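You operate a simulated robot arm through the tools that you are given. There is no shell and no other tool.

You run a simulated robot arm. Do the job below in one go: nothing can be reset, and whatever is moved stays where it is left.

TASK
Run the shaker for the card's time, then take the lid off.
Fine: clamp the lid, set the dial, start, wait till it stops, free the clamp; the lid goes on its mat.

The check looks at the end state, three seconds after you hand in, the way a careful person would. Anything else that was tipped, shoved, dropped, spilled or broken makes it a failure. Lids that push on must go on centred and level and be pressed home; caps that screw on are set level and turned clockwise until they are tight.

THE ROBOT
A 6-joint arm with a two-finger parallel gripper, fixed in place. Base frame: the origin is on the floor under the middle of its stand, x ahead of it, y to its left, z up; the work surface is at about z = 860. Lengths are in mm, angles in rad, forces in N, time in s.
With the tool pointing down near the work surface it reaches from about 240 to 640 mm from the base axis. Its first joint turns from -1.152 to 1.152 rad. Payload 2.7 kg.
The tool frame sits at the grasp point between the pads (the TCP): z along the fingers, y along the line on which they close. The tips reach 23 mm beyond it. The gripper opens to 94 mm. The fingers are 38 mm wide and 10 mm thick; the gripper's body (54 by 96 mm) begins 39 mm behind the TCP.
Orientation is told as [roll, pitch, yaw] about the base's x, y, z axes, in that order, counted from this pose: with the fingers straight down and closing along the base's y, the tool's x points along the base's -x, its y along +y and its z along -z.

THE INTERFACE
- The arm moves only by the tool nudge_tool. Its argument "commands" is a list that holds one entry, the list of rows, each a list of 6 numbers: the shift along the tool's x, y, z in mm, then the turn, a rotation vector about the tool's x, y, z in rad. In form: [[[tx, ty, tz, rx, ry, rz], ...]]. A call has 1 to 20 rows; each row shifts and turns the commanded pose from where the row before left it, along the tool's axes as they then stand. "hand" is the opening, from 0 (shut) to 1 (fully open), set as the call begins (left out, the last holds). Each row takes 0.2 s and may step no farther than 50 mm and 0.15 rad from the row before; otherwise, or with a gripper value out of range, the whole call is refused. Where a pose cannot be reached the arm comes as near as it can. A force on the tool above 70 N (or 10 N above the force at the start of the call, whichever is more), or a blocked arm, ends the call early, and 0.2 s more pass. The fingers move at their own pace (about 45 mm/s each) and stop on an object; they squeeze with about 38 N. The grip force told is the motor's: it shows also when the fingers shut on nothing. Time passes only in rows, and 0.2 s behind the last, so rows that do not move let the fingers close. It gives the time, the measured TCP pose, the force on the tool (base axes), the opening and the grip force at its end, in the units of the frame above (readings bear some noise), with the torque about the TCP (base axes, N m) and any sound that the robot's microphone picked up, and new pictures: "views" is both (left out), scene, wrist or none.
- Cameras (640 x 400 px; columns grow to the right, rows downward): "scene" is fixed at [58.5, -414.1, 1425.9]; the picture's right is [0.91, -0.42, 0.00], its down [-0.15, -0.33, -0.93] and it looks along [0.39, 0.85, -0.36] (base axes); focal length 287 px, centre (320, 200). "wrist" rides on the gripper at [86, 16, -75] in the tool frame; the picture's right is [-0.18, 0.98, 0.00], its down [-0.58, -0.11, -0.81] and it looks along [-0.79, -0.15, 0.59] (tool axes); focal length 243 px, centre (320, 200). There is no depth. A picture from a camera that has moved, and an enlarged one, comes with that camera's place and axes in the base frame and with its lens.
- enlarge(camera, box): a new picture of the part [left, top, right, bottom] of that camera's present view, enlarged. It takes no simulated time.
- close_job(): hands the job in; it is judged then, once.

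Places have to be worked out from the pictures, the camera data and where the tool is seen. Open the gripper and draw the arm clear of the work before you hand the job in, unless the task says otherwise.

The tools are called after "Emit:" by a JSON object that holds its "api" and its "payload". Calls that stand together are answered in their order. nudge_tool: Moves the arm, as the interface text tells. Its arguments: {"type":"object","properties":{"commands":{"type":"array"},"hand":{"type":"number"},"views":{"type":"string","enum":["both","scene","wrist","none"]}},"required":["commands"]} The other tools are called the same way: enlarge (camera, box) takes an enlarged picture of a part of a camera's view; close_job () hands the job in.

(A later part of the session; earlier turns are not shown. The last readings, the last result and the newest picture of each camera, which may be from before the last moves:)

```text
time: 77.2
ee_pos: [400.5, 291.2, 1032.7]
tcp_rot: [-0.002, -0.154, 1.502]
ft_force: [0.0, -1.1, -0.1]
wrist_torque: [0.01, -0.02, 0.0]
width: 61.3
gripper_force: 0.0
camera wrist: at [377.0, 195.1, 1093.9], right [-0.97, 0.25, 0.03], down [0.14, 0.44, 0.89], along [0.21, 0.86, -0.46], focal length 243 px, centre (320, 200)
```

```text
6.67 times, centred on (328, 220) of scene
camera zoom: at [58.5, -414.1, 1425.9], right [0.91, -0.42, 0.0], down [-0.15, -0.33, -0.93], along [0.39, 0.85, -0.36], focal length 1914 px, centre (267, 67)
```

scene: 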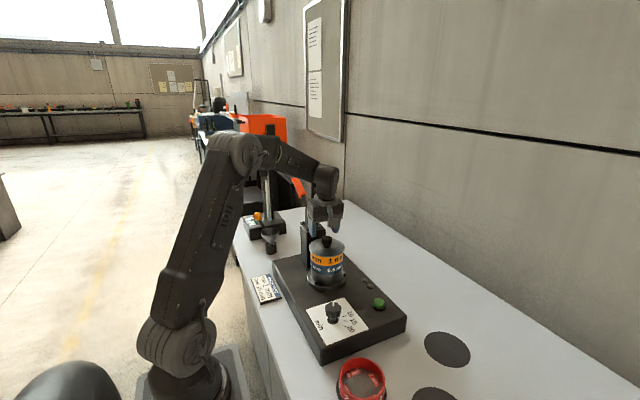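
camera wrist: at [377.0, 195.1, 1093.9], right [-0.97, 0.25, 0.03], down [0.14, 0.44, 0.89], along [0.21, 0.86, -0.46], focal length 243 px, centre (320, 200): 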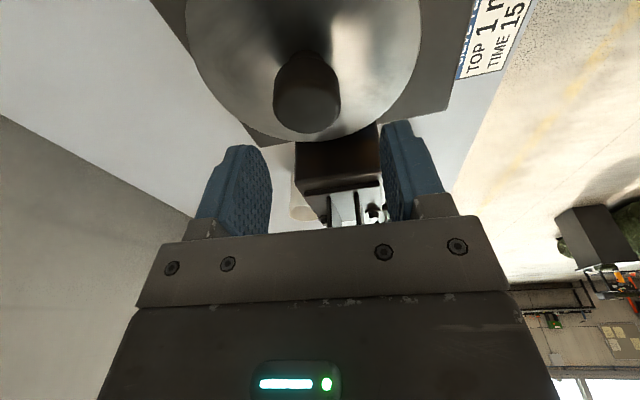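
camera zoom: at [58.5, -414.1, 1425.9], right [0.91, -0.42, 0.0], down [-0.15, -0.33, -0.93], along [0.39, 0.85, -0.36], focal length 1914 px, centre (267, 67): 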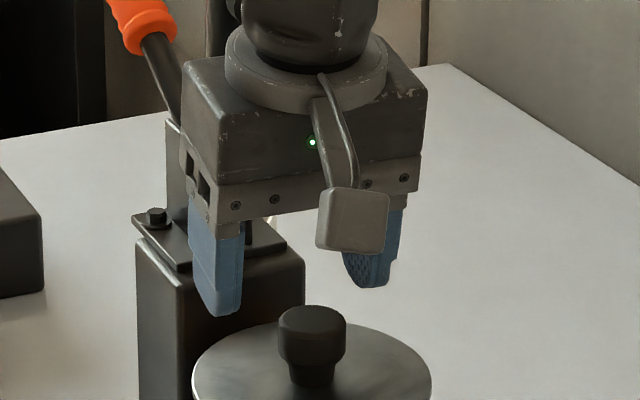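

I mis-signed the tilt compensation and drifted ~21 mm outward (no contact made). The knob re-measures at (399.5, 270, 1006); I move back over it at this height and check again.

Emit:
{"api": "nudge_tool", "payload": {"commands": [[[10.5, -0.2, -1.6, 0, 0, 0], [10.5, -0.2, -1.6, 0, 0, 0], [0, 0, 0, 0, 0, 0]]]}}

Emit:
{"api": "enlarge", "payload": {"camera": "wrist", "box": [200, 70, 440, 220]}}

Emit:
{"api": "enlarge", "payload": {"camera": "scene", "box": [280, 190, 376, 250]}}

```text
time: 78.0
ee_pos: [398.0, 268.5, 1033.9]
tcp_rot: [-0.003, -0.153, 1.5]
ft_force: [-0.5, 0.4, 0.5]
wrist_torque: [0.0, -0.01, -0.01]
width: 61.1
gripper_force: 0.0
camera wrist: at [375.3, 173.4, 1094.3], right [-0.97, 0.25, 0.03], down [0.14, 0.44, 0.89], along [0.21, 0.86, -0.46], focal length 243 px, centre (320, 200)
```

scene: 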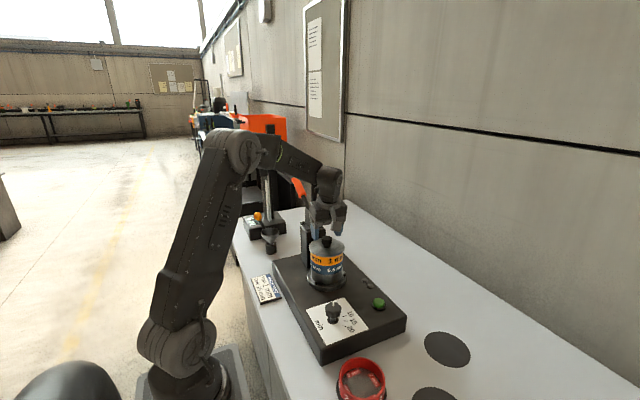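
wrist: 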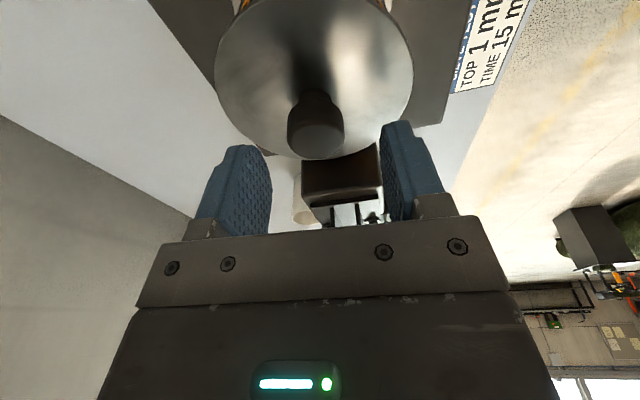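

```text
2.67 times, centred on (320, 145) of wrist
camera zoom: at [375.3, 173.4, 1094.3], right [-0.97, 0.25, 0.03], down [0.14, 0.44, 0.89], along [0.21, 0.86, -0.46], focal length 647 px, centre (320, 347)
```

zoom: 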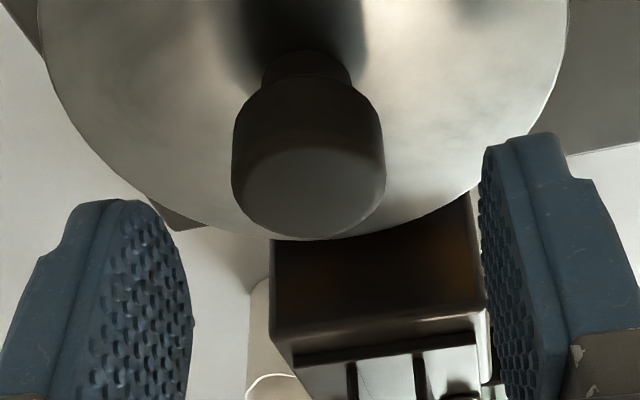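

```text
6.67 times, centred on (328, 220) of scene
camera zoom: at [58.5, -414.1, 1425.9], right [0.91, -0.42, 0.0], down [-0.15, -0.33, -0.93], along [0.39, 0.85, -0.36], focal length 1914 px, centre (267, 67)
```

zoom: 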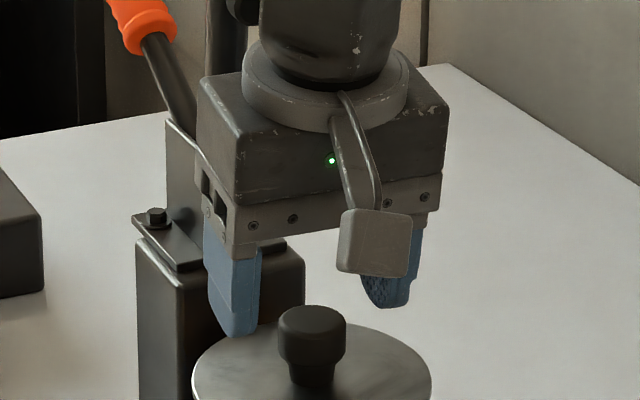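

The knob re-measures at (400, 271), consistent now. I nudge 2–3 mm to centre and lower to z≈1008, tips staying a few millimetres above the lid plate.

Emit:
{"api": "nudge_tool", "payload": {"commands": [[[-2.6, -1.8, 0.4, 0, 0, 0], [1.35, 0, 8.6, 0, 0, 0], [1.35, 0, 8.6, 0, 0, 0], [1.35, 0, 8.6, 0, 0, 0], [0, 0, 0, 0, 0, 0]]]}}

Emit:
{"api": "enlarge", "payload": {"camera": "wrist", "box": [200, 70, 440, 220]}}

Emit:
{"api": "enlarge", "payload": {"camera": "scene", "box": [280, 190, 376, 250]}}

```text
time: 79.2
ee_pos: [401.1, 272.4, 1007.6]
tcp_rot: [-0.001, -0.151, 1.503]
ft_force: [0.8, -0.2, 0.2]
wrist_torque: [0.02, 0.01, 0.03]
width: 61.0
gripper_force: 0.0
camera wrist: at [377.2, 176.3, 1067.6], right [-0.97, 0.25, 0.03], down [0.14, 0.44, 0.89], along [0.21, 0.86, -0.46], focal length 243 px, centre (320, 200)
```

scene: 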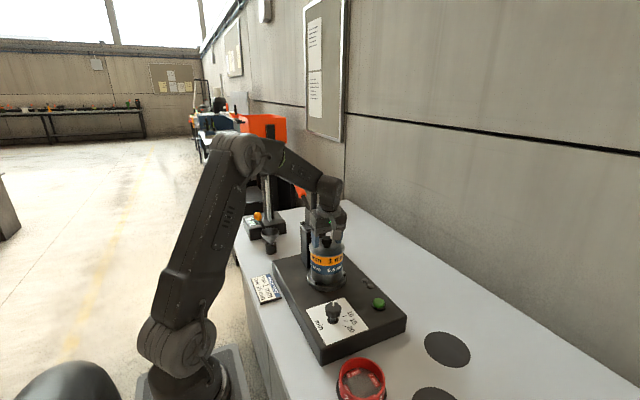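
wrist: 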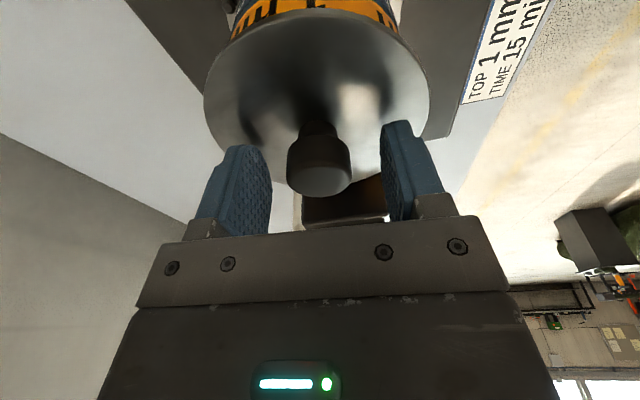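

```text
2.67 times, centred on (320, 145) of wrist
camera zoom: at [377.2, 176.3, 1067.6], right [-0.97, 0.25, 0.03], down [0.14, 0.44, 0.89], along [0.21, 0.86, -0.46], focal length 647 px, centre (320, 347)
```

zoom: 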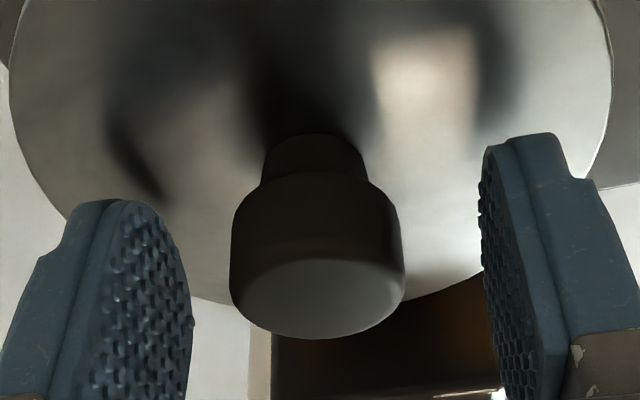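

```text
6.67 times, centred on (328, 220) of scene
camera zoom: at [58.5, -414.1, 1425.9], right [0.91, -0.42, 0.0], down [-0.15, -0.33, -0.93], along [0.39, 0.85, -0.36], focal length 1914 px, centre (267, 67)
```

zoom: 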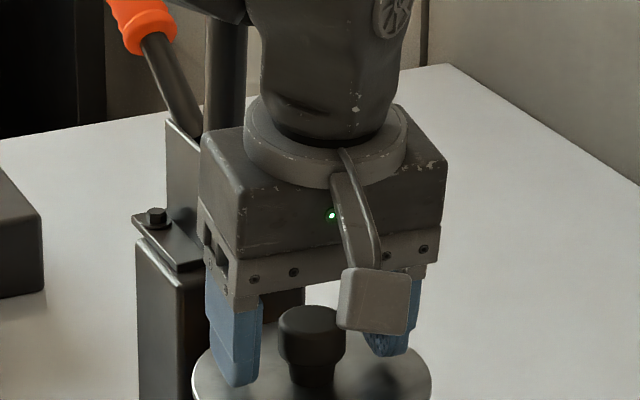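

The knob is centred between the pads with the tips just above the lid plate. I close the gripper on it.

Emit:
{"api": "nudge_tool", "payload": {"commands": [[[0, 0, 0, 0, 0, 0], [0, 0, 0, 0, 0, 0], [0, 0, 0, 0, 0, 0], [0, 0, 0, 0, 0, 0], [0, 0, 0, 0, 0, 0]]], "hand": 0}}

Emit:
{"api": "enlarge", "payload": {"camera": "scene", "box": [280, 190, 376, 250]}}

```text
time: 80.4
ee_pos: [400.6, 272.9, 1007.0]
tcp_rot: [-0.001, -0.153, 1.501]
ft_force: [-0.8, 0.3, 0.9]
wrist_torque: [0.05, -0.01, 0.0]
width: 28.7
gripper_force: 38.1
camera wrist: at [377.2, 176.3, 1067.8], right [-0.97, 0.25, 0.03], down [0.14, 0.44, 0.89], along [0.21, 0.86, -0.46], focal length 243 px, centre (320, 200)
```

scene: 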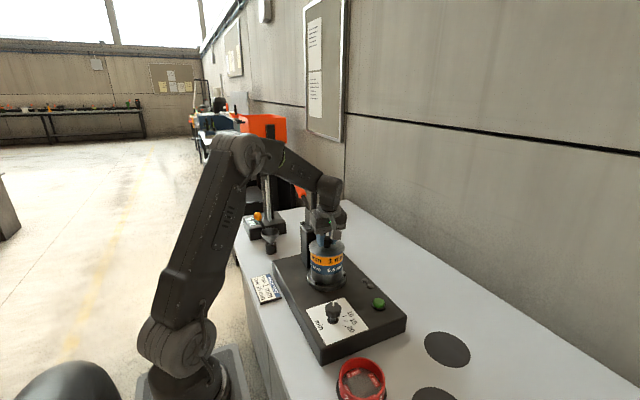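
wrist: 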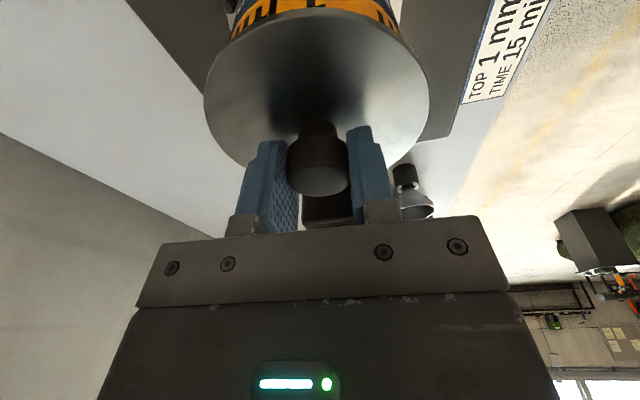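

```text
6.67 times, centred on (328, 220) of scene
camera zoom: at [58.5, -414.1, 1426.0], right [0.91, -0.42, 0.0], down [-0.15, -0.33, -0.93], along [0.39, 0.85, -0.36], focal length 1914 px, centre (267, 67)
```

zoom: 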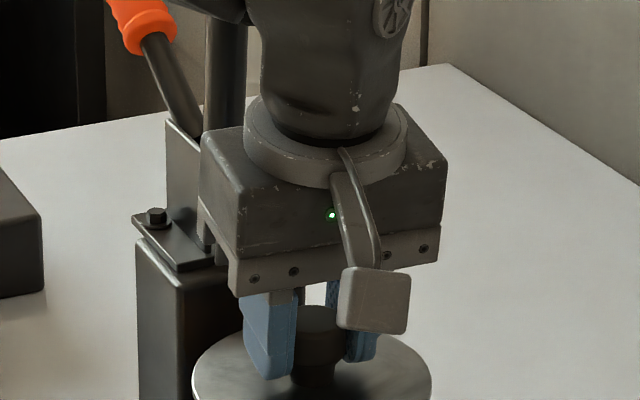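

Solid grip (28.7 mm, 38 N, no side load). I lift straight up slowly at first, watching that only the lid comes.

Emit:
{"api": "nudge_tool", "payload": {"commands": [[[-0.46, 0, -2.96, 0, 0, 0], [-0.46, 0, -2.96, 0, 0, 0], [-0.77, 0, -4.94, 0, 0, 0], [-0.77, 0, -4.94, 0, 0, 0]]]}}

Emit:
{"api": "enlarge", "payload": {"camera": "scene", "box": [280, 200, 376, 290]}}

```text
time: 81.4
ee_pos: [400.8, 271.9, 1024.0]
tcp_rot: [-0.002, -0.153, 1.501]
ft_force: [0.3, 1.3, -0.8]
wrist_torque: [0.01, 0.04, 0.01]
width: 29.2
gripper_force: 38.1
camera wrist: at [377.1, 176.2, 1083.6], right [-0.97, 0.25, 0.03], down [0.14, 0.44, 0.89], along [0.21, 0.86, -0.46], focal length 243 px, centre (320, 200)
```

scene: 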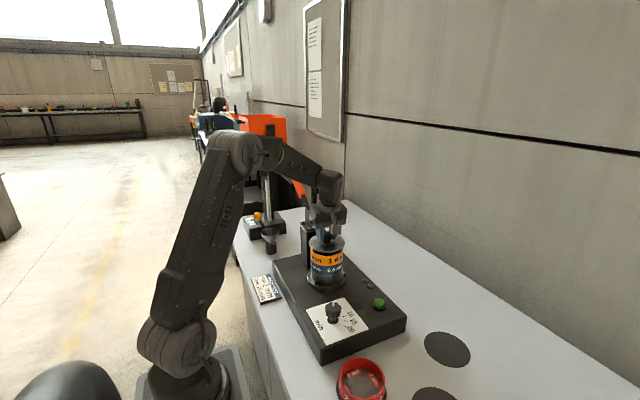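
wrist: 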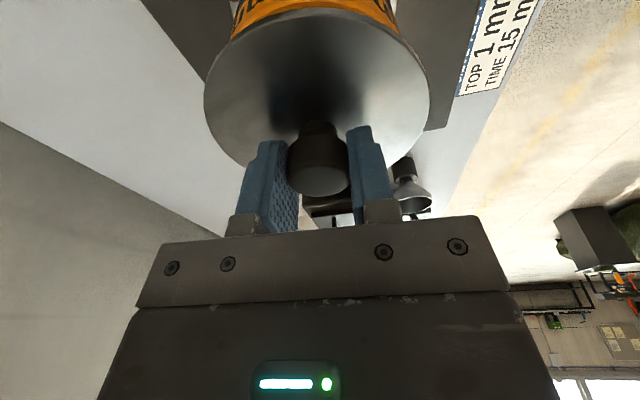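

```text
4.44 times, centred on (328, 245) of scene
camera zoom: at [58.6, -414.1, 1426.0], right [0.91, -0.42, 0.0], down [-0.15, -0.33, -0.93], along [0.39, 0.85, -0.36], focal length 1276 px, centre (284, 0)
```

zoom: 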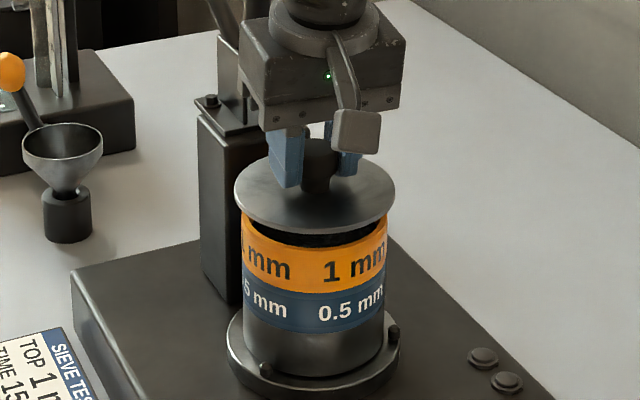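

The lid is off cleanly, level, with the sieves staying put. I raise it further and move away from the clamp toward −y.

Emit:
{"api": "nudge_tool", "payload": {"commands": [[[-2.5, 0, -16.3, 0, 0, 0], [-2.5, 0, -16.3, 0, 0, 0], [-2.5, 0, -16.3, 0, 0, 0], [-2.5, 0, -16.3, 0, 0, 0], [19.7, -1.4, -3.04, 0, 0, 0], [19.7, -1.4, -3.04, 0, 0, 0], [19.7, -1.4, -3.04, 0, 0, 0], [19.7, -1.4, -3.04, 0, 0, 0], [19.7, -1.4, -3.04, 0, 0, 0], [0, 0, 0, 0, 0, 0]]]}}

Emit:
{"api": "enlarge", "payload": {"camera": "scene", "box": [290, 180, 450, 280]}}

```text
time: 83.6
ee_pos: [399.9, 171.7, 1087.8]
tcp_rot: [-0.001, -0.154, 1.503]
ft_force: [-0.1, -0.6, -1.7]
wrist_torque: [0.0, 0.0, -0.03]
width: 29.0
gripper_force: 38.2
camera wrist: at [377.3, 76.1, 1148.9], right [-0.97, 0.25, 0.03], down [0.14, 0.44, 0.89], along [0.21, 0.86, -0.46], focal length 243 px, centre (320, 200)
```

scene: 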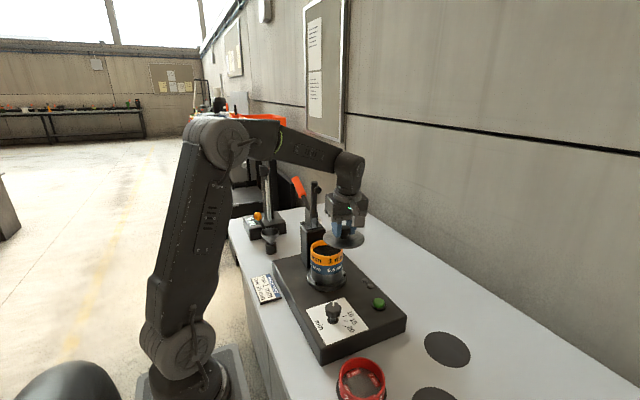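
wrist: 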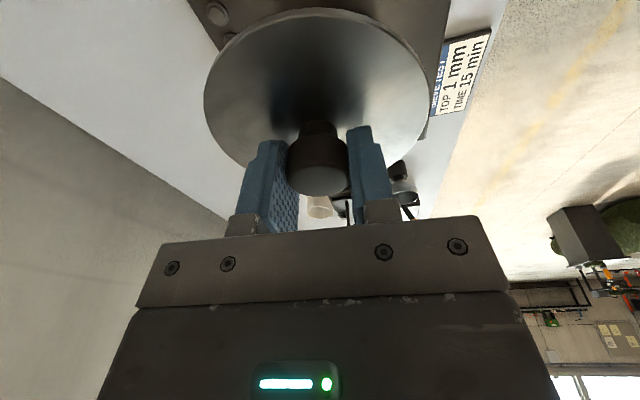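

```text
4.00 times, centred on (370, 230) of scene
camera zoom: at [58.5, -414.1, 1426.0], right [0.91, -0.42, 0.0], down [-0.15, -0.33, -0.93], along [0.39, 0.85, -0.36], focal length 1149 px, centre (120, 80)
```

zoom: 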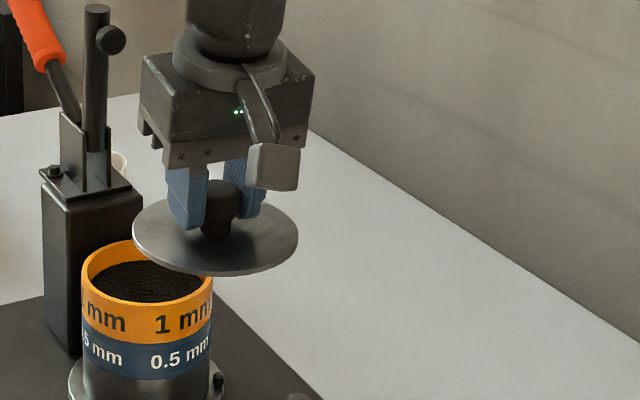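

The lid hangs level. I now rotate about the vertical to the mat's azimuth (yaw ≈ −0.81), keeping the tilt constant so the lid stays level.

Emit:
{"api": "nudge_tool", "payload": {"commands": [[[0, 0, 0, 0.0197, 0, 0.1269], [0, 0, 0, 0.0197, 0, 0.1269], [0, 0, 0, 0.0197, 0, 0.1269], [0, 0, 0, 0.0197, 0, 0.1269], [0, 0, 0, 0.0197, 0, 0.1269], [0, 0, 0, 0.0197, 0, 0.1269], [0, 0, 0, 0.0197, 0, 0.1269], [0, 0, 0, 0.0197, 0, 0.1269], [0, 0, 0, 0.0197, 0, 0.1269], [0, 0, 0, 0.0197, 0, 0.1269], [0, 0, 0, 0.0197, 0, 0.1269], [0, 0, 0, 0.0197, 0, 0.1269], [0, 0, 0, 0.0197, 0, 0.1269], [0, 0, 0, 0.0197, 0, 0.1269], [0, 0, 0, 0.0197, 0, 0.1269], [0, 0, 0, 0.0197, 0, 0.1269], [0, 0, 0, 0.0197, 0, 0.1269], [0, 0, 0, 0.0197, 0, 0.1269], [0, 0, 0, 0, 0, 0]]]}}

```text
time: 87.6
ee_pos: [400.6, 172.3, 1090.0]
tcp_rot: [-0.001, -0.155, -0.812]
ft_force: [0.5, 0.2, -1.5]
wrist_torque: [0.01, 0.0, 0.01]
width: 28.8
gripper_force: 37.6
camera wrist: at [345.2, 253.5, 1149.2], right [0.84, 0.54, 0.03], down [0.23, -0.4, 0.89], along [0.49, -0.74, -0.46], focal length 243 px, centre (320, 200)
```

scene: 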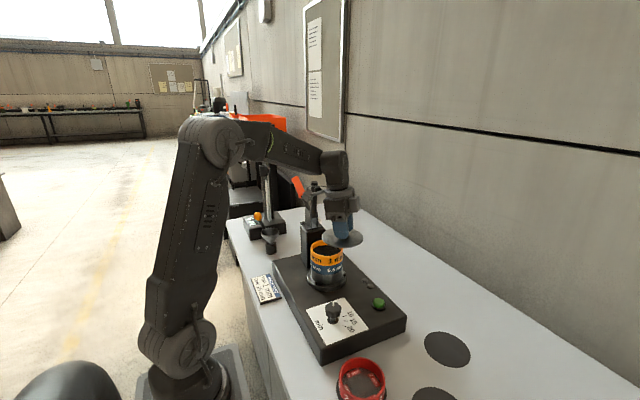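
wrist: 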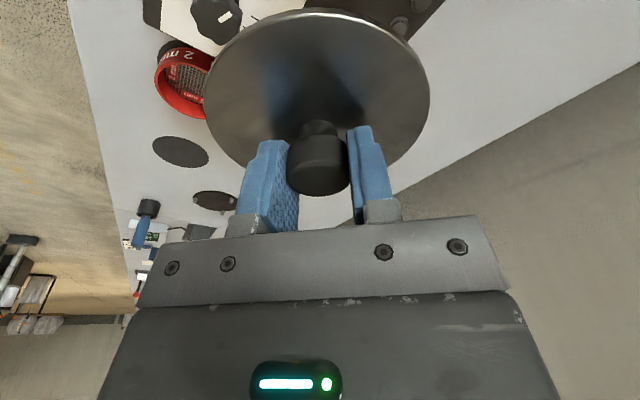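

No slip — the lid sits in the fingers exactly as before. I carry it across at height toward the pinned mat, ending short of it near (435, −455, 960).

Emit:
{"api": "nudge_tool", "payload": {"commands": [[[-14.2, -12.7, 6.3, 0, 0, 0], [-14.2, -12.7, 6.3, 0, 0, 0], [-28.3, -25.4, 12.65, 0, 0, 0], [-28.3, -25.4, 12.65, 0, 0, 0], [-28.3, -25.4, 12.65, 0, 0, 0], [-28.3, -25.4, 12.65, 0, 0, 0], [-28.3, -25.4, 12.65, 0, 0, 0], [-28.3, -25.4, 12.65, 0, 0, 0], [-28.3, -25.4, 12.65, 0, 0, 0], [-28.3, -25.4, 12.65, 0, 0, 0], [-28.3, -25.4, 12.65, 0, 0, 0], [-28.3, -25.4, 12.65, 0, 0, 0], [-28.3, -25.4, 12.65, 0, 0, 0], [-28.3, -25.4, 12.65, 0, 0, 0], [-28.3, -25.4, 12.65, 0, 0, 0], [-28.3, -25.4, 12.65, 0, 0, 0], [-14.2, -12.7, 6.3, 0, 0, 0], [-14.2, -12.7, 6.3, 0, 0, 0], [0, 0, 0, 0, 0, 0]]]}}

```text
time: 91.6
ee_pos: [435.8, -456.0, 959.5]
tcp_rot: [0.0, -0.156, -0.809]
ft_force: [-0.5, -0.9, -0.7]
wrist_torque: [-0.01, -0.05, -0.01]
width: 28.8
gripper_force: 37.5
camera wrist: at [381.1, -374.4, 1019.2], right [0.84, 0.55, 0.03], down [0.23, -0.4, 0.89], along [0.5, -0.74, -0.46], focal length 243 px, centre (320, 200)
```

scene: 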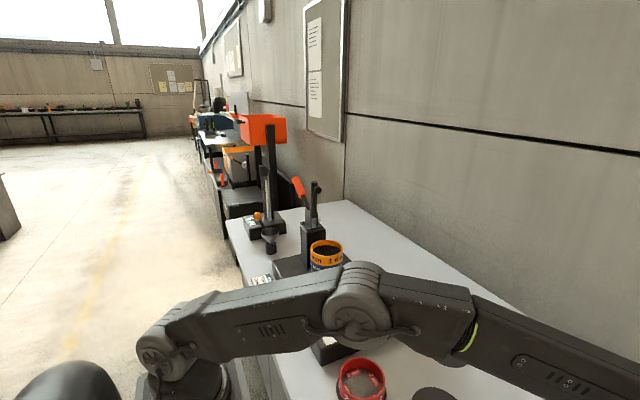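
wrist: 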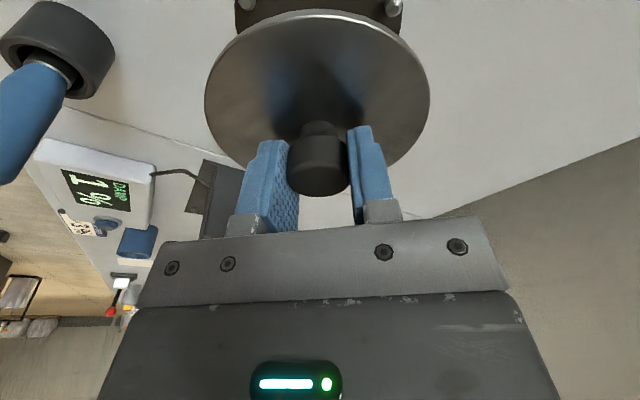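

The lid's measured radius (≈54–55 mm) against the pins needs a careful check before I commit. I step back and turn so the pinned mat shows beside the lid for a close, unobstructed measurement.

Emit:
{"api": "nudge_tool", "payload": {"commands": [[[32.8, 13.3, -5.1, 0, 0, 0], [32.8, 13.3, -5.1, 0, 0, 0], [32.8, 13.3, -5.1, 0, 0, 0], [32.8, 13.3, -5.1, 0, 0, 0], [32.8, 13.3, -5.1, 0, 0, 0], [0, 0, 0, -0.0193, 0, -0.1235], [0, 0, 0, -0.0193, 0, -0.1235], [0, 0, 0, -0.0193, 0, -0.1235], [0, 0, 0, -0.0193, 0, -0.1235], [0, 0, 0, -0.0193, 0, -0.1235], [0, 0, 0, -0.0193, 0, -0.1235], [0, 0, 0, -0.0193, 0, -0.1235], [0, 0, 0, -0.0193, 0, -0.1235], [0, 0, 0, 0, 0, 0]]]}}

Emit:
{"api": "enlarge", "payload": {"camera": "wrist", "box": [60, 10, 220, 110]}}

```text
time: 94.6
ee_pos: [369.9, -289.7, 958.6]
tcp_rot: [0.001, -0.156, 0.191]
ft_force: [0.5, 0.3, -1.1]
wrist_torque: [0.02, 0.01, 0.0]
width: 28.7
gripper_force: 37.9
camera wrist: at [271.1, -292.1, 1018.9], right [-0.01, 1.0, 0.03], down [0.46, -0.02, 0.89], along [0.89, 0.02, -0.46], focal length 243 px, centre (320, 200)
```

scene: 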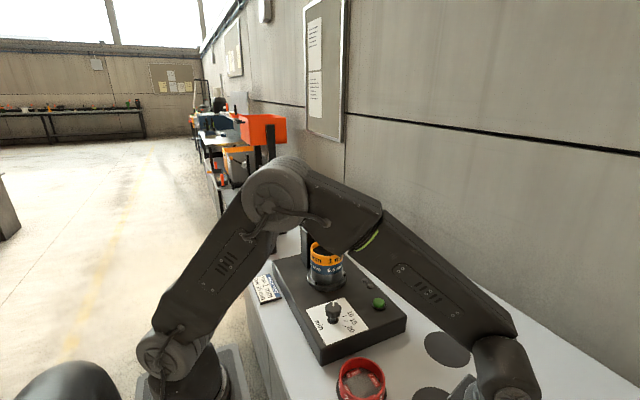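
wrist: 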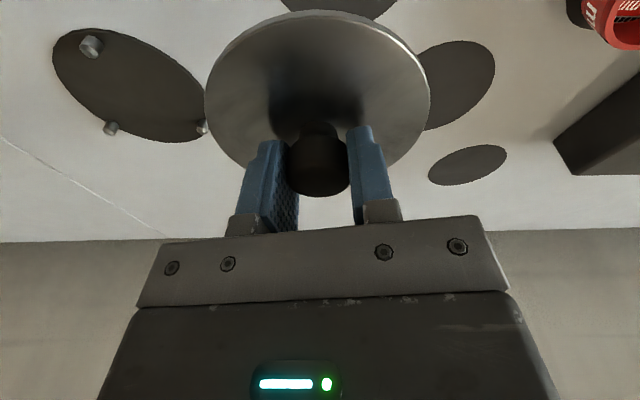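

```text
4.00 times, centred on (140, 60) of wrist
camera zoom: at [271.1, -292.1, 1018.9], right [-0.01, 1.0, 0.03], down [0.46, -0.02, 0.89], along [0.89, 0.02, -0.46], focal length 970 px, centre (1040, 760)
```

zoom: 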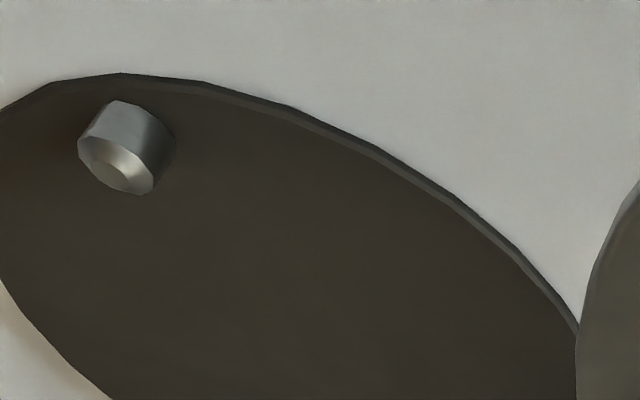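

I zoom tightly on the pins to measure their diameter and their circle relative to the lid.

Emit:
{"api": "enlarge", "payload": {"camera": "wrist", "box": [72, 28, 112, 68]}}

Emit:
{"api": "enlarge", "payload": {"camera": "wrist", "box": [92, 108, 132, 148]}}

Emit:
{"api": "enlarge", "payload": {"camera": "wrist", "box": [180, 100, 220, 140]}}

Emit:
{"api": "enlarge", "payload": {"camera": "wrist", "box": [40, 10, 240, 160]}}

```text
10.00 times, centred on (92, 48) of wrist
camera zoom: at [271.1, -292.1, 1018.9], right [-0.01, 1.0, 0.03], down [0.46, -0.02, 0.89], along [0.89, 0.02, -0.46], focal length 2426 px, centre (2600, 1720)
```

zoom: 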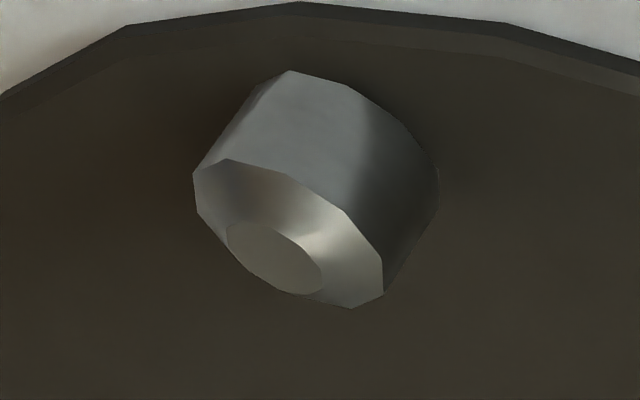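

```text
10.00 times, centred on (112, 128) of wrist
camera zoom: at [271.1, -292.1, 1018.9], right [-0.01, 1.0, 0.03], down [0.46, -0.02, 0.89], along [0.89, 0.02, -0.46], focal length 2426 px, centre (2400, 920)
```

zoom: 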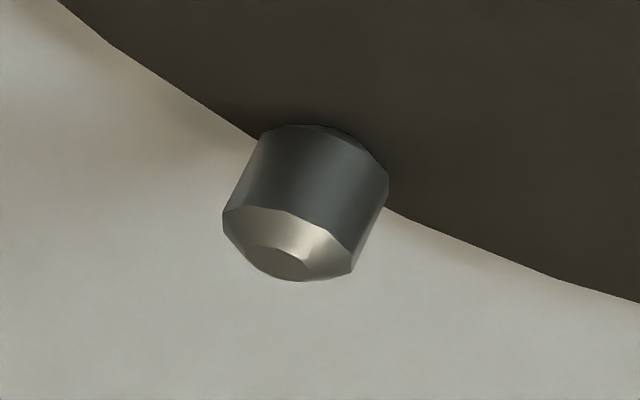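

```text
10.00 times, centred on (200, 120) of wrist
camera zoom: at [271.1, -292.1, 1018.9], right [-0.01, 1.0, 0.03], down [0.46, -0.02, 0.89], along [0.89, 0.02, -0.46], focal length 2426 px, centre (1520, 1000)
```

zoom: 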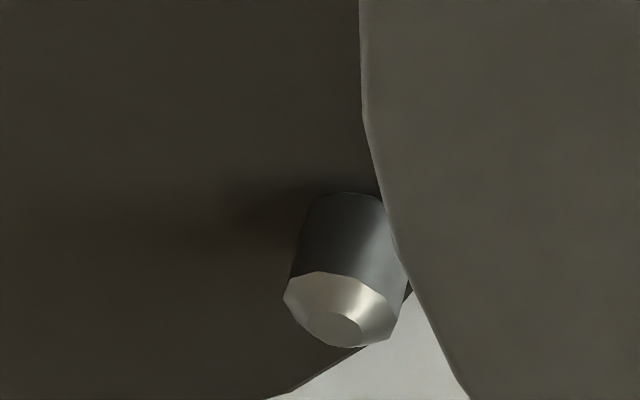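

```text
2.67 times, centred on (140, 85) of wrist
camera zoom: at [271.1, -292.1, 1018.9], right [-0.01, 1.0, 0.03], down [0.46, -0.02, 0.89], along [0.89, 0.02, -0.46], focal length 647 px, centre (800, 507)
```

zoom: 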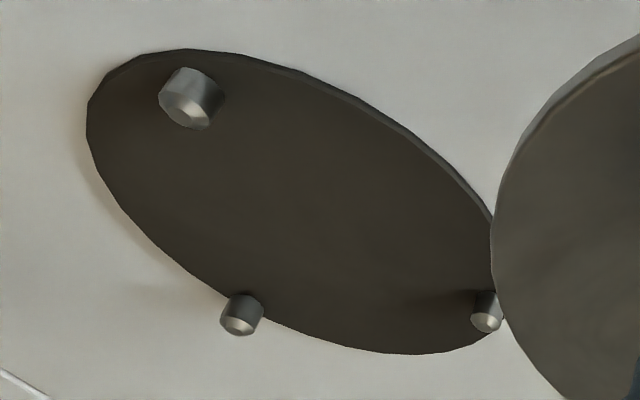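

Pins: about 11.4 mm thick on a 60 mm circle, centre ≈(449.2, −470.2), leaving ≈54.3 mm inner radius. Now I measure the lid rim precisely in the same way.

Emit:
{"api": "enlarge", "payload": {"camera": "wrist", "box": [190, 60, 270, 110]}}

Emit:
{"api": "enlarge", "payload": {"camera": "wrist", "box": [370, 60, 450, 110]}}

Emit:
{"api": "enlarge", "payload": {"camera": "wrist", "box": [280, 0, 360, 50]}}

Emit:
{"api": "enlarge", "payload": {"camera": "wrist", "box": [270, 115, 366, 205]}}

```text
8.00 times, centred on (230, 85) of wrist
camera zoom: at [271.1, -292.1, 1018.9], right [-0.01, 1.0, 0.03], down [0.46, -0.02, 0.89], along [0.89, 0.02, -0.46], focal length 1941 px, centre (1040, 1120)
```

zoom: 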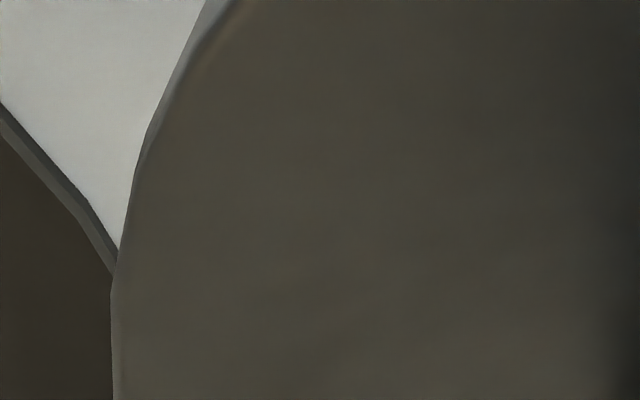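

```text
8.00 times, centred on (410, 85) of wrist
camera zoom: at [271.1, -292.1, 1018.9], right [-0.01, 1.0, 0.03], down [0.46, -0.02, 0.89], along [0.89, 0.02, -0.46], focal length 1941 px, centre (-400, 1120)
```

zoom: 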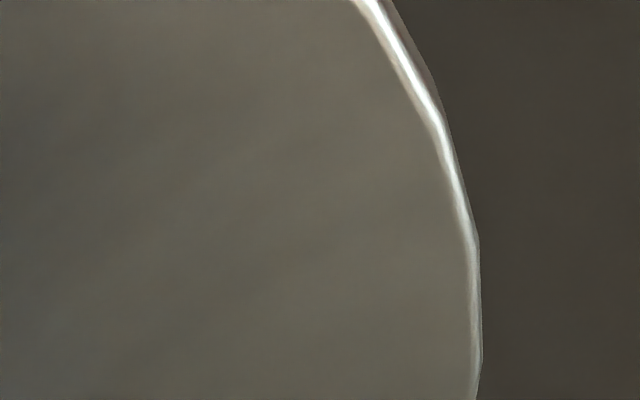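

```text
8.00 times, centred on (320, 25) of wrist
camera zoom: at [271.1, -292.1, 1018.9], right [-0.01, 1.0, 0.03], down [0.46, -0.02, 0.89], along [0.89, 0.02, -0.46], focal length 1941 px, centre (320, 1600)
```

zoom: 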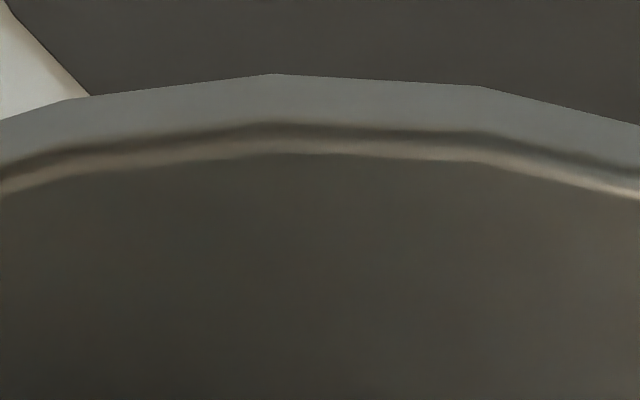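

```text
4.44 times, centred on (318, 160) of wrist
camera zoom: at [271.1, -292.1, 1018.9], right [-0.01, 1.0, 0.03], down [0.46, -0.02, 0.89], along [0.89, 0.02, -0.46], focal length 1078 px, centre (329, 378)
```

zoom: 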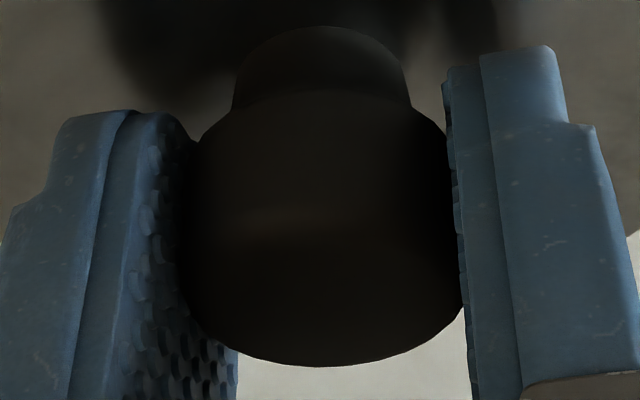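

The pinned mat relates to the lid just as the shaker's pinned seat relates to the pan (plate +12 mm, pins +≈5.5 mm radius), so it is the lid's nest with a small clearance. I turn back to its azimuth and hover above it for precise centring.

Emit:
{"api": "nudge_tool", "payload": {"commands": [[[0, 0, 0, 0.0193, 0, 0.1235], [0, 0, 0, 0.0193, 0, 0.1235], [0, 0, 0, 0.0193, 0, 0.1235], [0, 0, 0, 0.0193, 0, 0.1235], [0, 0, 0, 0.0193, 0, 0.1235], [0, 0, 0, 0.0193, 0, 0.1235], [0, 0, 0, 0.0193, 0, 0.1235], [0, 0, 0, 0.0193, 0, 0.1235], [-31.8, -13.4, 18.9, 0, 0, 0], [-31.8, -13.4, 18.9, 0, 0, 0], [-31.8, -13.4, 18.9, 0, 0, 0], [-31.8, -13.4, 18.9, 0, 0, 0], [-31.8, -13.4, 18.9, 0, 0, 0], [0, 0, 0, 0, 0, 0]]]}}

Emit:
{"api": "enlarge", "payload": {"camera": "wrist", "box": [190, 0, 450, 162]}}

```text
time: 97.6
ee_pos: [439.6, -458.9, 891.6]
tcp_rot: [0.0, -0.156, -0.81]
ft_force: [0.2, -0.3, -1.9]
wrist_torque: [0.01, -0.04, 0.01]
width: 28.7
gripper_force: 37.7
camera wrist: at [384.5, -378.6, 950.5], right [0.84, 0.55, 0.03], down [0.23, -0.4, 0.89], along [0.49, -0.74, -0.46], focal length 243 px, centre (320, 200)
```

scene: 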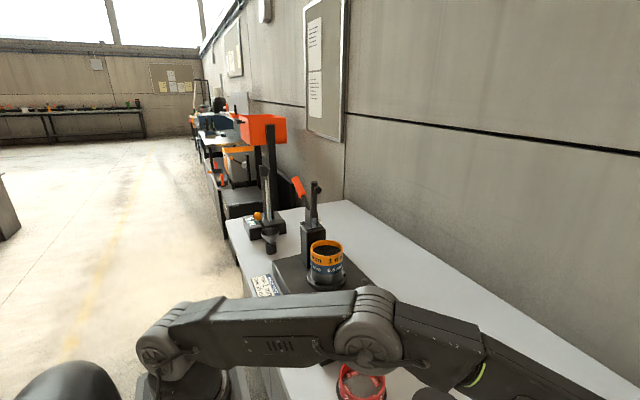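
wrist: 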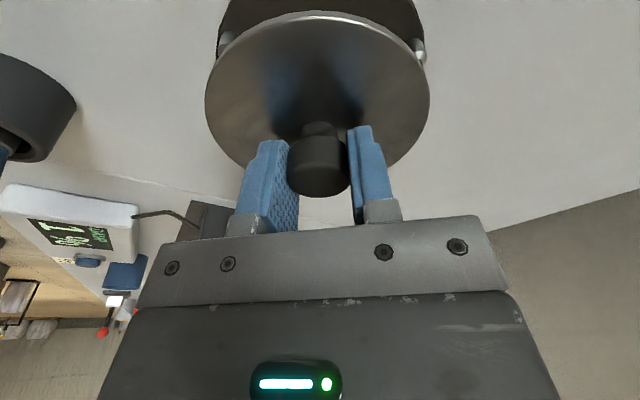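

```text
2.46 times, centred on (320, 81) of wrist
camera zoom: at [384.5, -378.6, 950.5], right [0.84, 0.55, 0.03], down [0.23, -0.4, 0.89], along [0.49, -0.74, -0.46], focal length 597 px, centre (320, 493)
```

zoom: 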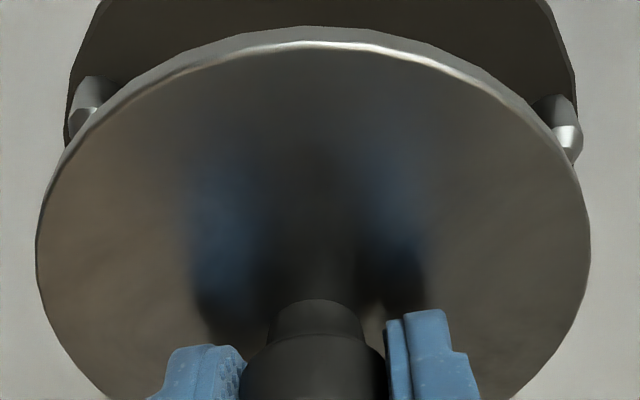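

Pins A and B peek out symmetrically beyond the lid's near rim. I move to the computed centre and lower to about 8 mm above the pin tips.

Emit:
{"api": "nudge_tool", "payload": {"commands": [[[-5.3, -0.45, 12, 0, 0, 0], [-5.3, -0.45, 12, 0, 0, 0], [0, 0, 0, 0, 0, 0]]]}}

Emit:
{"api": "enlarge", "payload": {"camera": "wrist", "box": [190, 0, 450, 162]}}

Emit:
{"api": "enlarge", "payload": {"camera": "wrist", "box": [190, 10, 250, 60]}}

Emit:
{"api": "enlarge", "payload": {"camera": "wrist", "box": [390, 10, 450, 60]}}

```text
time: 98.4
ee_pos: [449.2, -470.5, 868.8]
tcp_rot: [0.0, -0.155, -0.81]
ft_force: [0.4, 0.4, -0.8]
wrist_torque: [0.01, 0.0, 0.0]
width: 28.9
gripper_force: 38.0
camera wrist: at [393.6, -389.5, 928.3], right [0.84, 0.55, 0.03], down [0.23, -0.4, 0.89], along [0.5, -0.74, -0.46], focal length 243 px, centre (320, 200)
```

scene: 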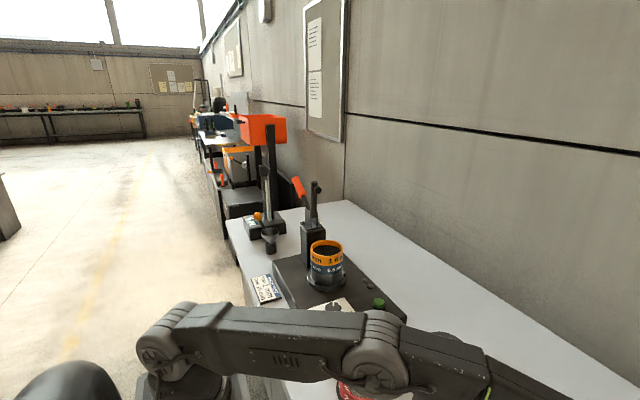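
wrist: 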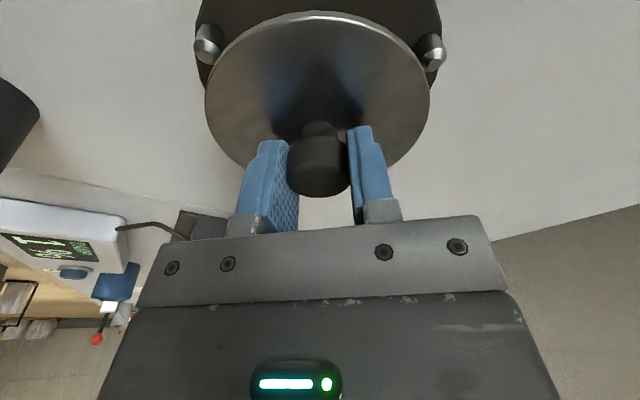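

```text
2.46 times, centred on (320, 81) of wrist
camera zoom: at [393.6, -389.5, 928.3], right [0.84, 0.55, 0.03], down [0.23, -0.4, 0.89], along [0.5, -0.74, -0.46], focal length 597 px, centre (320, 493)
```

zoom: 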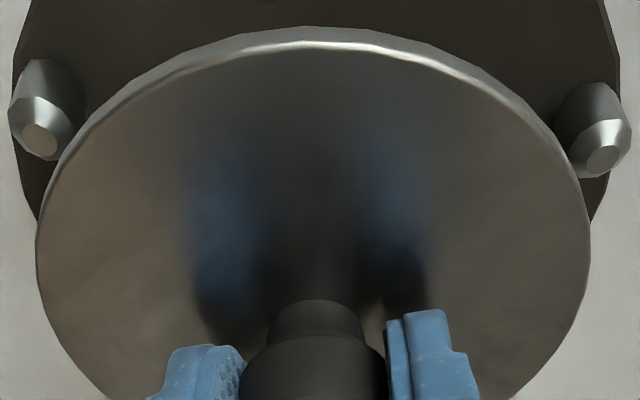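

```text
8.00 times, centred on (220, 35) of wrist
camera zoom: at [393.6, -389.5, 928.3], right [0.84, 0.55, 0.03], down [0.23, -0.4, 0.89], along [0.5, -0.74, -0.46], focal length 1941 px, centre (1120, 1520)
```

zoom: 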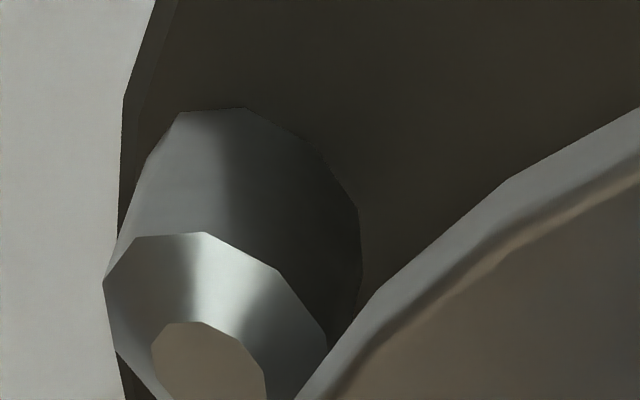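

```text
8.00 times, centred on (420, 35) of wrist
camera zoom: at [393.6, -389.5, 928.3], right [0.84, 0.55, 0.03], down [0.23, -0.4, 0.89], along [0.5, -0.74, -0.46], focal length 1941 px, centre (-480, 1520)
```

zoom: 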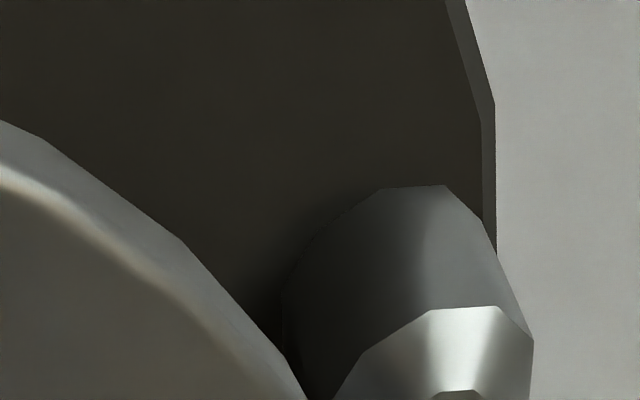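

Measured relative to the lid rim, the nest sits ~2 mm further along the closing axis. I shift that much and lower to just above the pin tips, then re-check.

Emit:
{"api": "nudge_tool", "payload": {"commands": [[[0, 2.1, 0, 0, 0, 0], [0.78, 0, 4.94, 0, 0, 0], [0, 0, 0, 0, 0, 0]]]}}

Emit:
{"api": "enlarge", "payload": {"camera": "wrist", "box": [180, 0, 460, 175]}}

```text
time: 99.2
ee_pos: [451.1, -469.1, 863.7]
tcp_rot: [0.0, -0.156, -0.811]
ft_force: [0.3, -0.2, -0.6]
wrist_torque: [0.03, 0.03, 0.0]
width: 29.0
gripper_force: 38.1
camera wrist: at [395.3, -387.8, 923.3], right [0.84, 0.55, 0.03], down [0.23, -0.4, 0.89], along [0.5, -0.74, -0.46], focal length 243 px, centre (320, 200)
```

scene: 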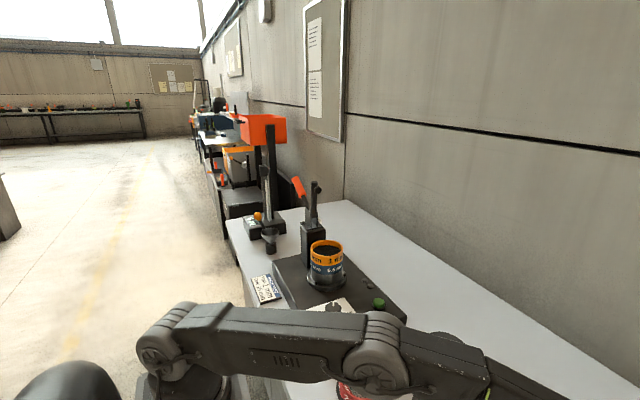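
wrist: 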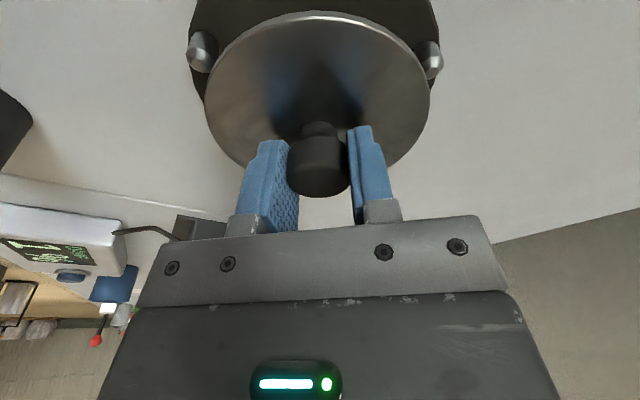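

```text
2.29 times, centred on (320, 88) of wrist
camera zoom: at [395.3, -387.8, 923.3], right [0.84, 0.55, 0.03], down [0.23, -0.4, 0.89], along [0.5, -0.74, -0.46], focal length 555 px, centre (320, 457)
```

zoom: 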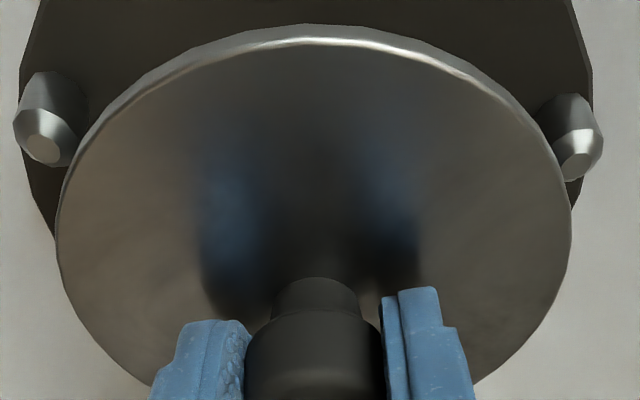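

Now the nest and lid axes agree to ~0.5 mm. I make that last correction and lower gently in small steps, watching for contact with the pin cones.

Emit:
{"api": "nudge_tool", "payload": {"commands": [[[0, -0.4, 0, 0, 0, 0], [0.47, 0, 2.96, 0, 0, 0], [0.47, 0, 2.96, 0, 0, 0], [0, 0, 0, 0, 0, 0]]], "views": "wrist"}}

Emit:
{"api": "enlarge", "payload": {"camera": "wrist", "box": [180, 0, 460, 175]}}

```text
time: 100.2
ee_pos: [449.4, -470.3, 857.6]
tcp_rot: [0.0, -0.155, -0.808]
ft_force: [-0.1, 0.0, -1.4]
wrist_torque: [0.01, 0.0, 0.02]
width: 28.7
gripper_force: 37.7
camera wrist: at [394.6, -388.1, 917.0], right [0.84, 0.55, 0.03], down [0.23, -0.4, 0.89], along [0.5, -0.74, -0.46], focal length 243 px, centre (320, 200)
```

wrist: 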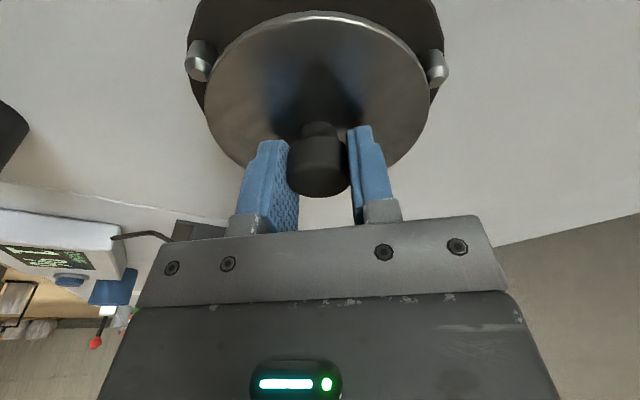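

```text
2.29 times, centred on (320, 88) of wrist
camera zoom: at [394.6, -388.1, 917.0], right [0.84, 0.55, 0.03], down [0.23, -0.4, 0.89], along [0.5, -0.74, -0.46], focal length 555 px, centre (320, 457)
```

zoom: 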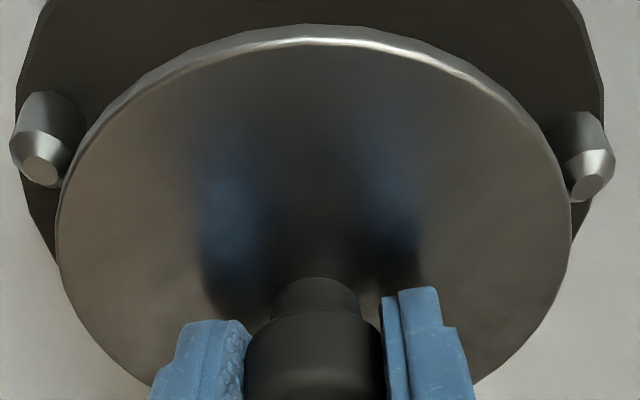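

Centred to within about half a millimetre. I continue down in 2 mm steps and check the force each time.

Emit:
{"api": "nudge_tool", "payload": {"commands": [[[0.31, 0.3, 1.98, 0, 0, 0], [0.31, 0, 1.98, 0, 0, 0], [0, 0, 0, 0, 0, 0]]], "views": "wrist"}}

Emit:
{"api": "enlarge", "payload": {"camera": "wrist", "box": [180, 0, 460, 175]}}

```text
time: 101.0
ee_pos: [449.0, -468.9, 853.7]
tcp_rot: [0.0, -0.158, -0.81]
ft_force: [-4.3, 4.7, 9.6]
wrist_torque: [0.33, 0.35, -0.07]
width: 29.1
gripper_force: 37.5
camera wrist: at [394.7, -387.9, 914.0], right [0.84, 0.55, 0.03], down [0.23, -0.4, 0.89], along [0.5, -0.74, -0.46], focal length 243 px, centre (320, 200)
```

wrist: 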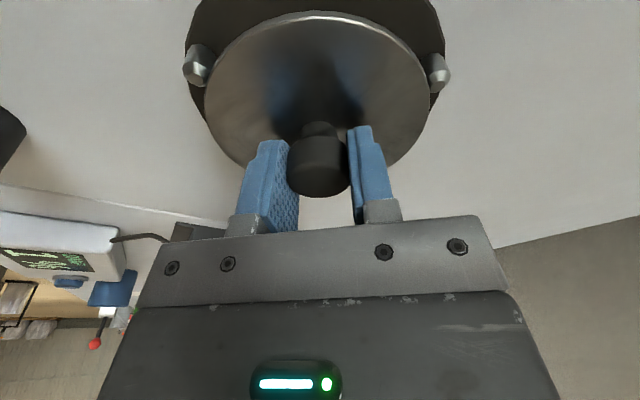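

```text
2.29 times, centred on (320, 88) of wrist
camera zoom: at [394.7, -387.9, 914.0], right [0.84, 0.55, 0.03], down [0.23, -0.4, 0.89], along [0.5, -0.74, -0.46], focal length 555 px, centre (320, 457)
```

zoom: 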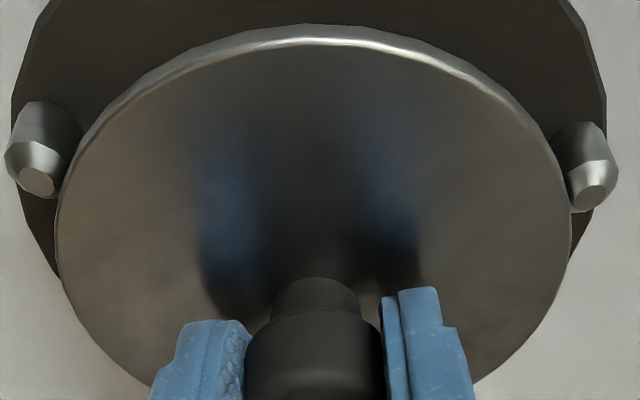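

Light contact (≈10 N) with the near-side pins and an inward push tells me the lid is ~3 mm too far toward the robot — consistent with the pin circle being slightly larger and farther than assumed. I lift 4 mm, move 2.8 mm outward, and look again.

Emit:
{"api": "nudge_tool", "payload": {"commands": [[[-0.62, 0, -3.95, 0, 0, 0], [-2.77, 0, 0.43, 0, 0, 0], [0, 0, 0, 0, 0, 0]]], "views": "wrist"}}

Emit:
{"api": "enlarge", "payload": {"camera": "wrist", "box": [180, 0, 460, 175]}}

```text
time: 101.8
ee_pos: [452.3, -471.5, 856.6]
tcp_rot: [0.001, -0.157, -0.809]
ft_force: [0.0, 0.5, -1.2]
wrist_torque: [-0.05, -0.01, -0.01]
width: 28.7
gripper_force: 38.1
camera wrist: at [396.8, -389.9, 916.5], right [0.84, 0.55, 0.03], down [0.23, -0.4, 0.89], along [0.5, -0.74, -0.46], focal length 243 px, centre (320, 200)
```

wrist: 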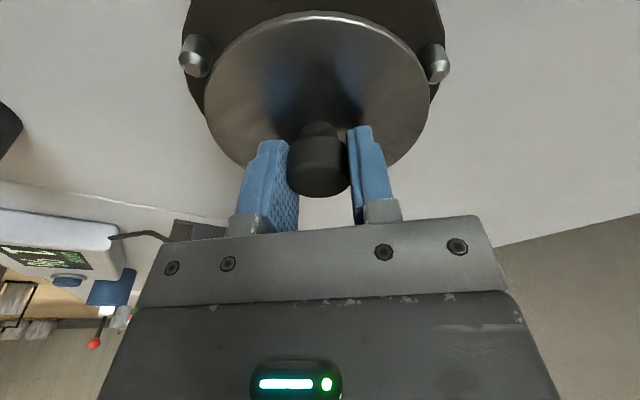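

```text
2.29 times, centred on (320, 88) of wrist
camera zoom: at [396.8, -389.9, 916.5], right [0.84, 0.55, 0.03], down [0.23, -0.4, 0.89], along [0.5, -0.74, -0.46], focal length 555 px, centre (320, 457)
```

zoom: 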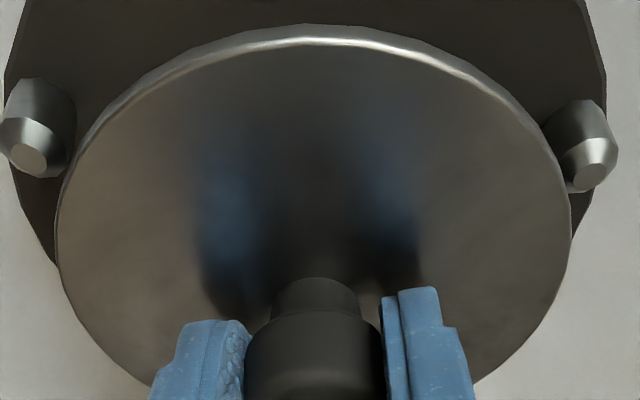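

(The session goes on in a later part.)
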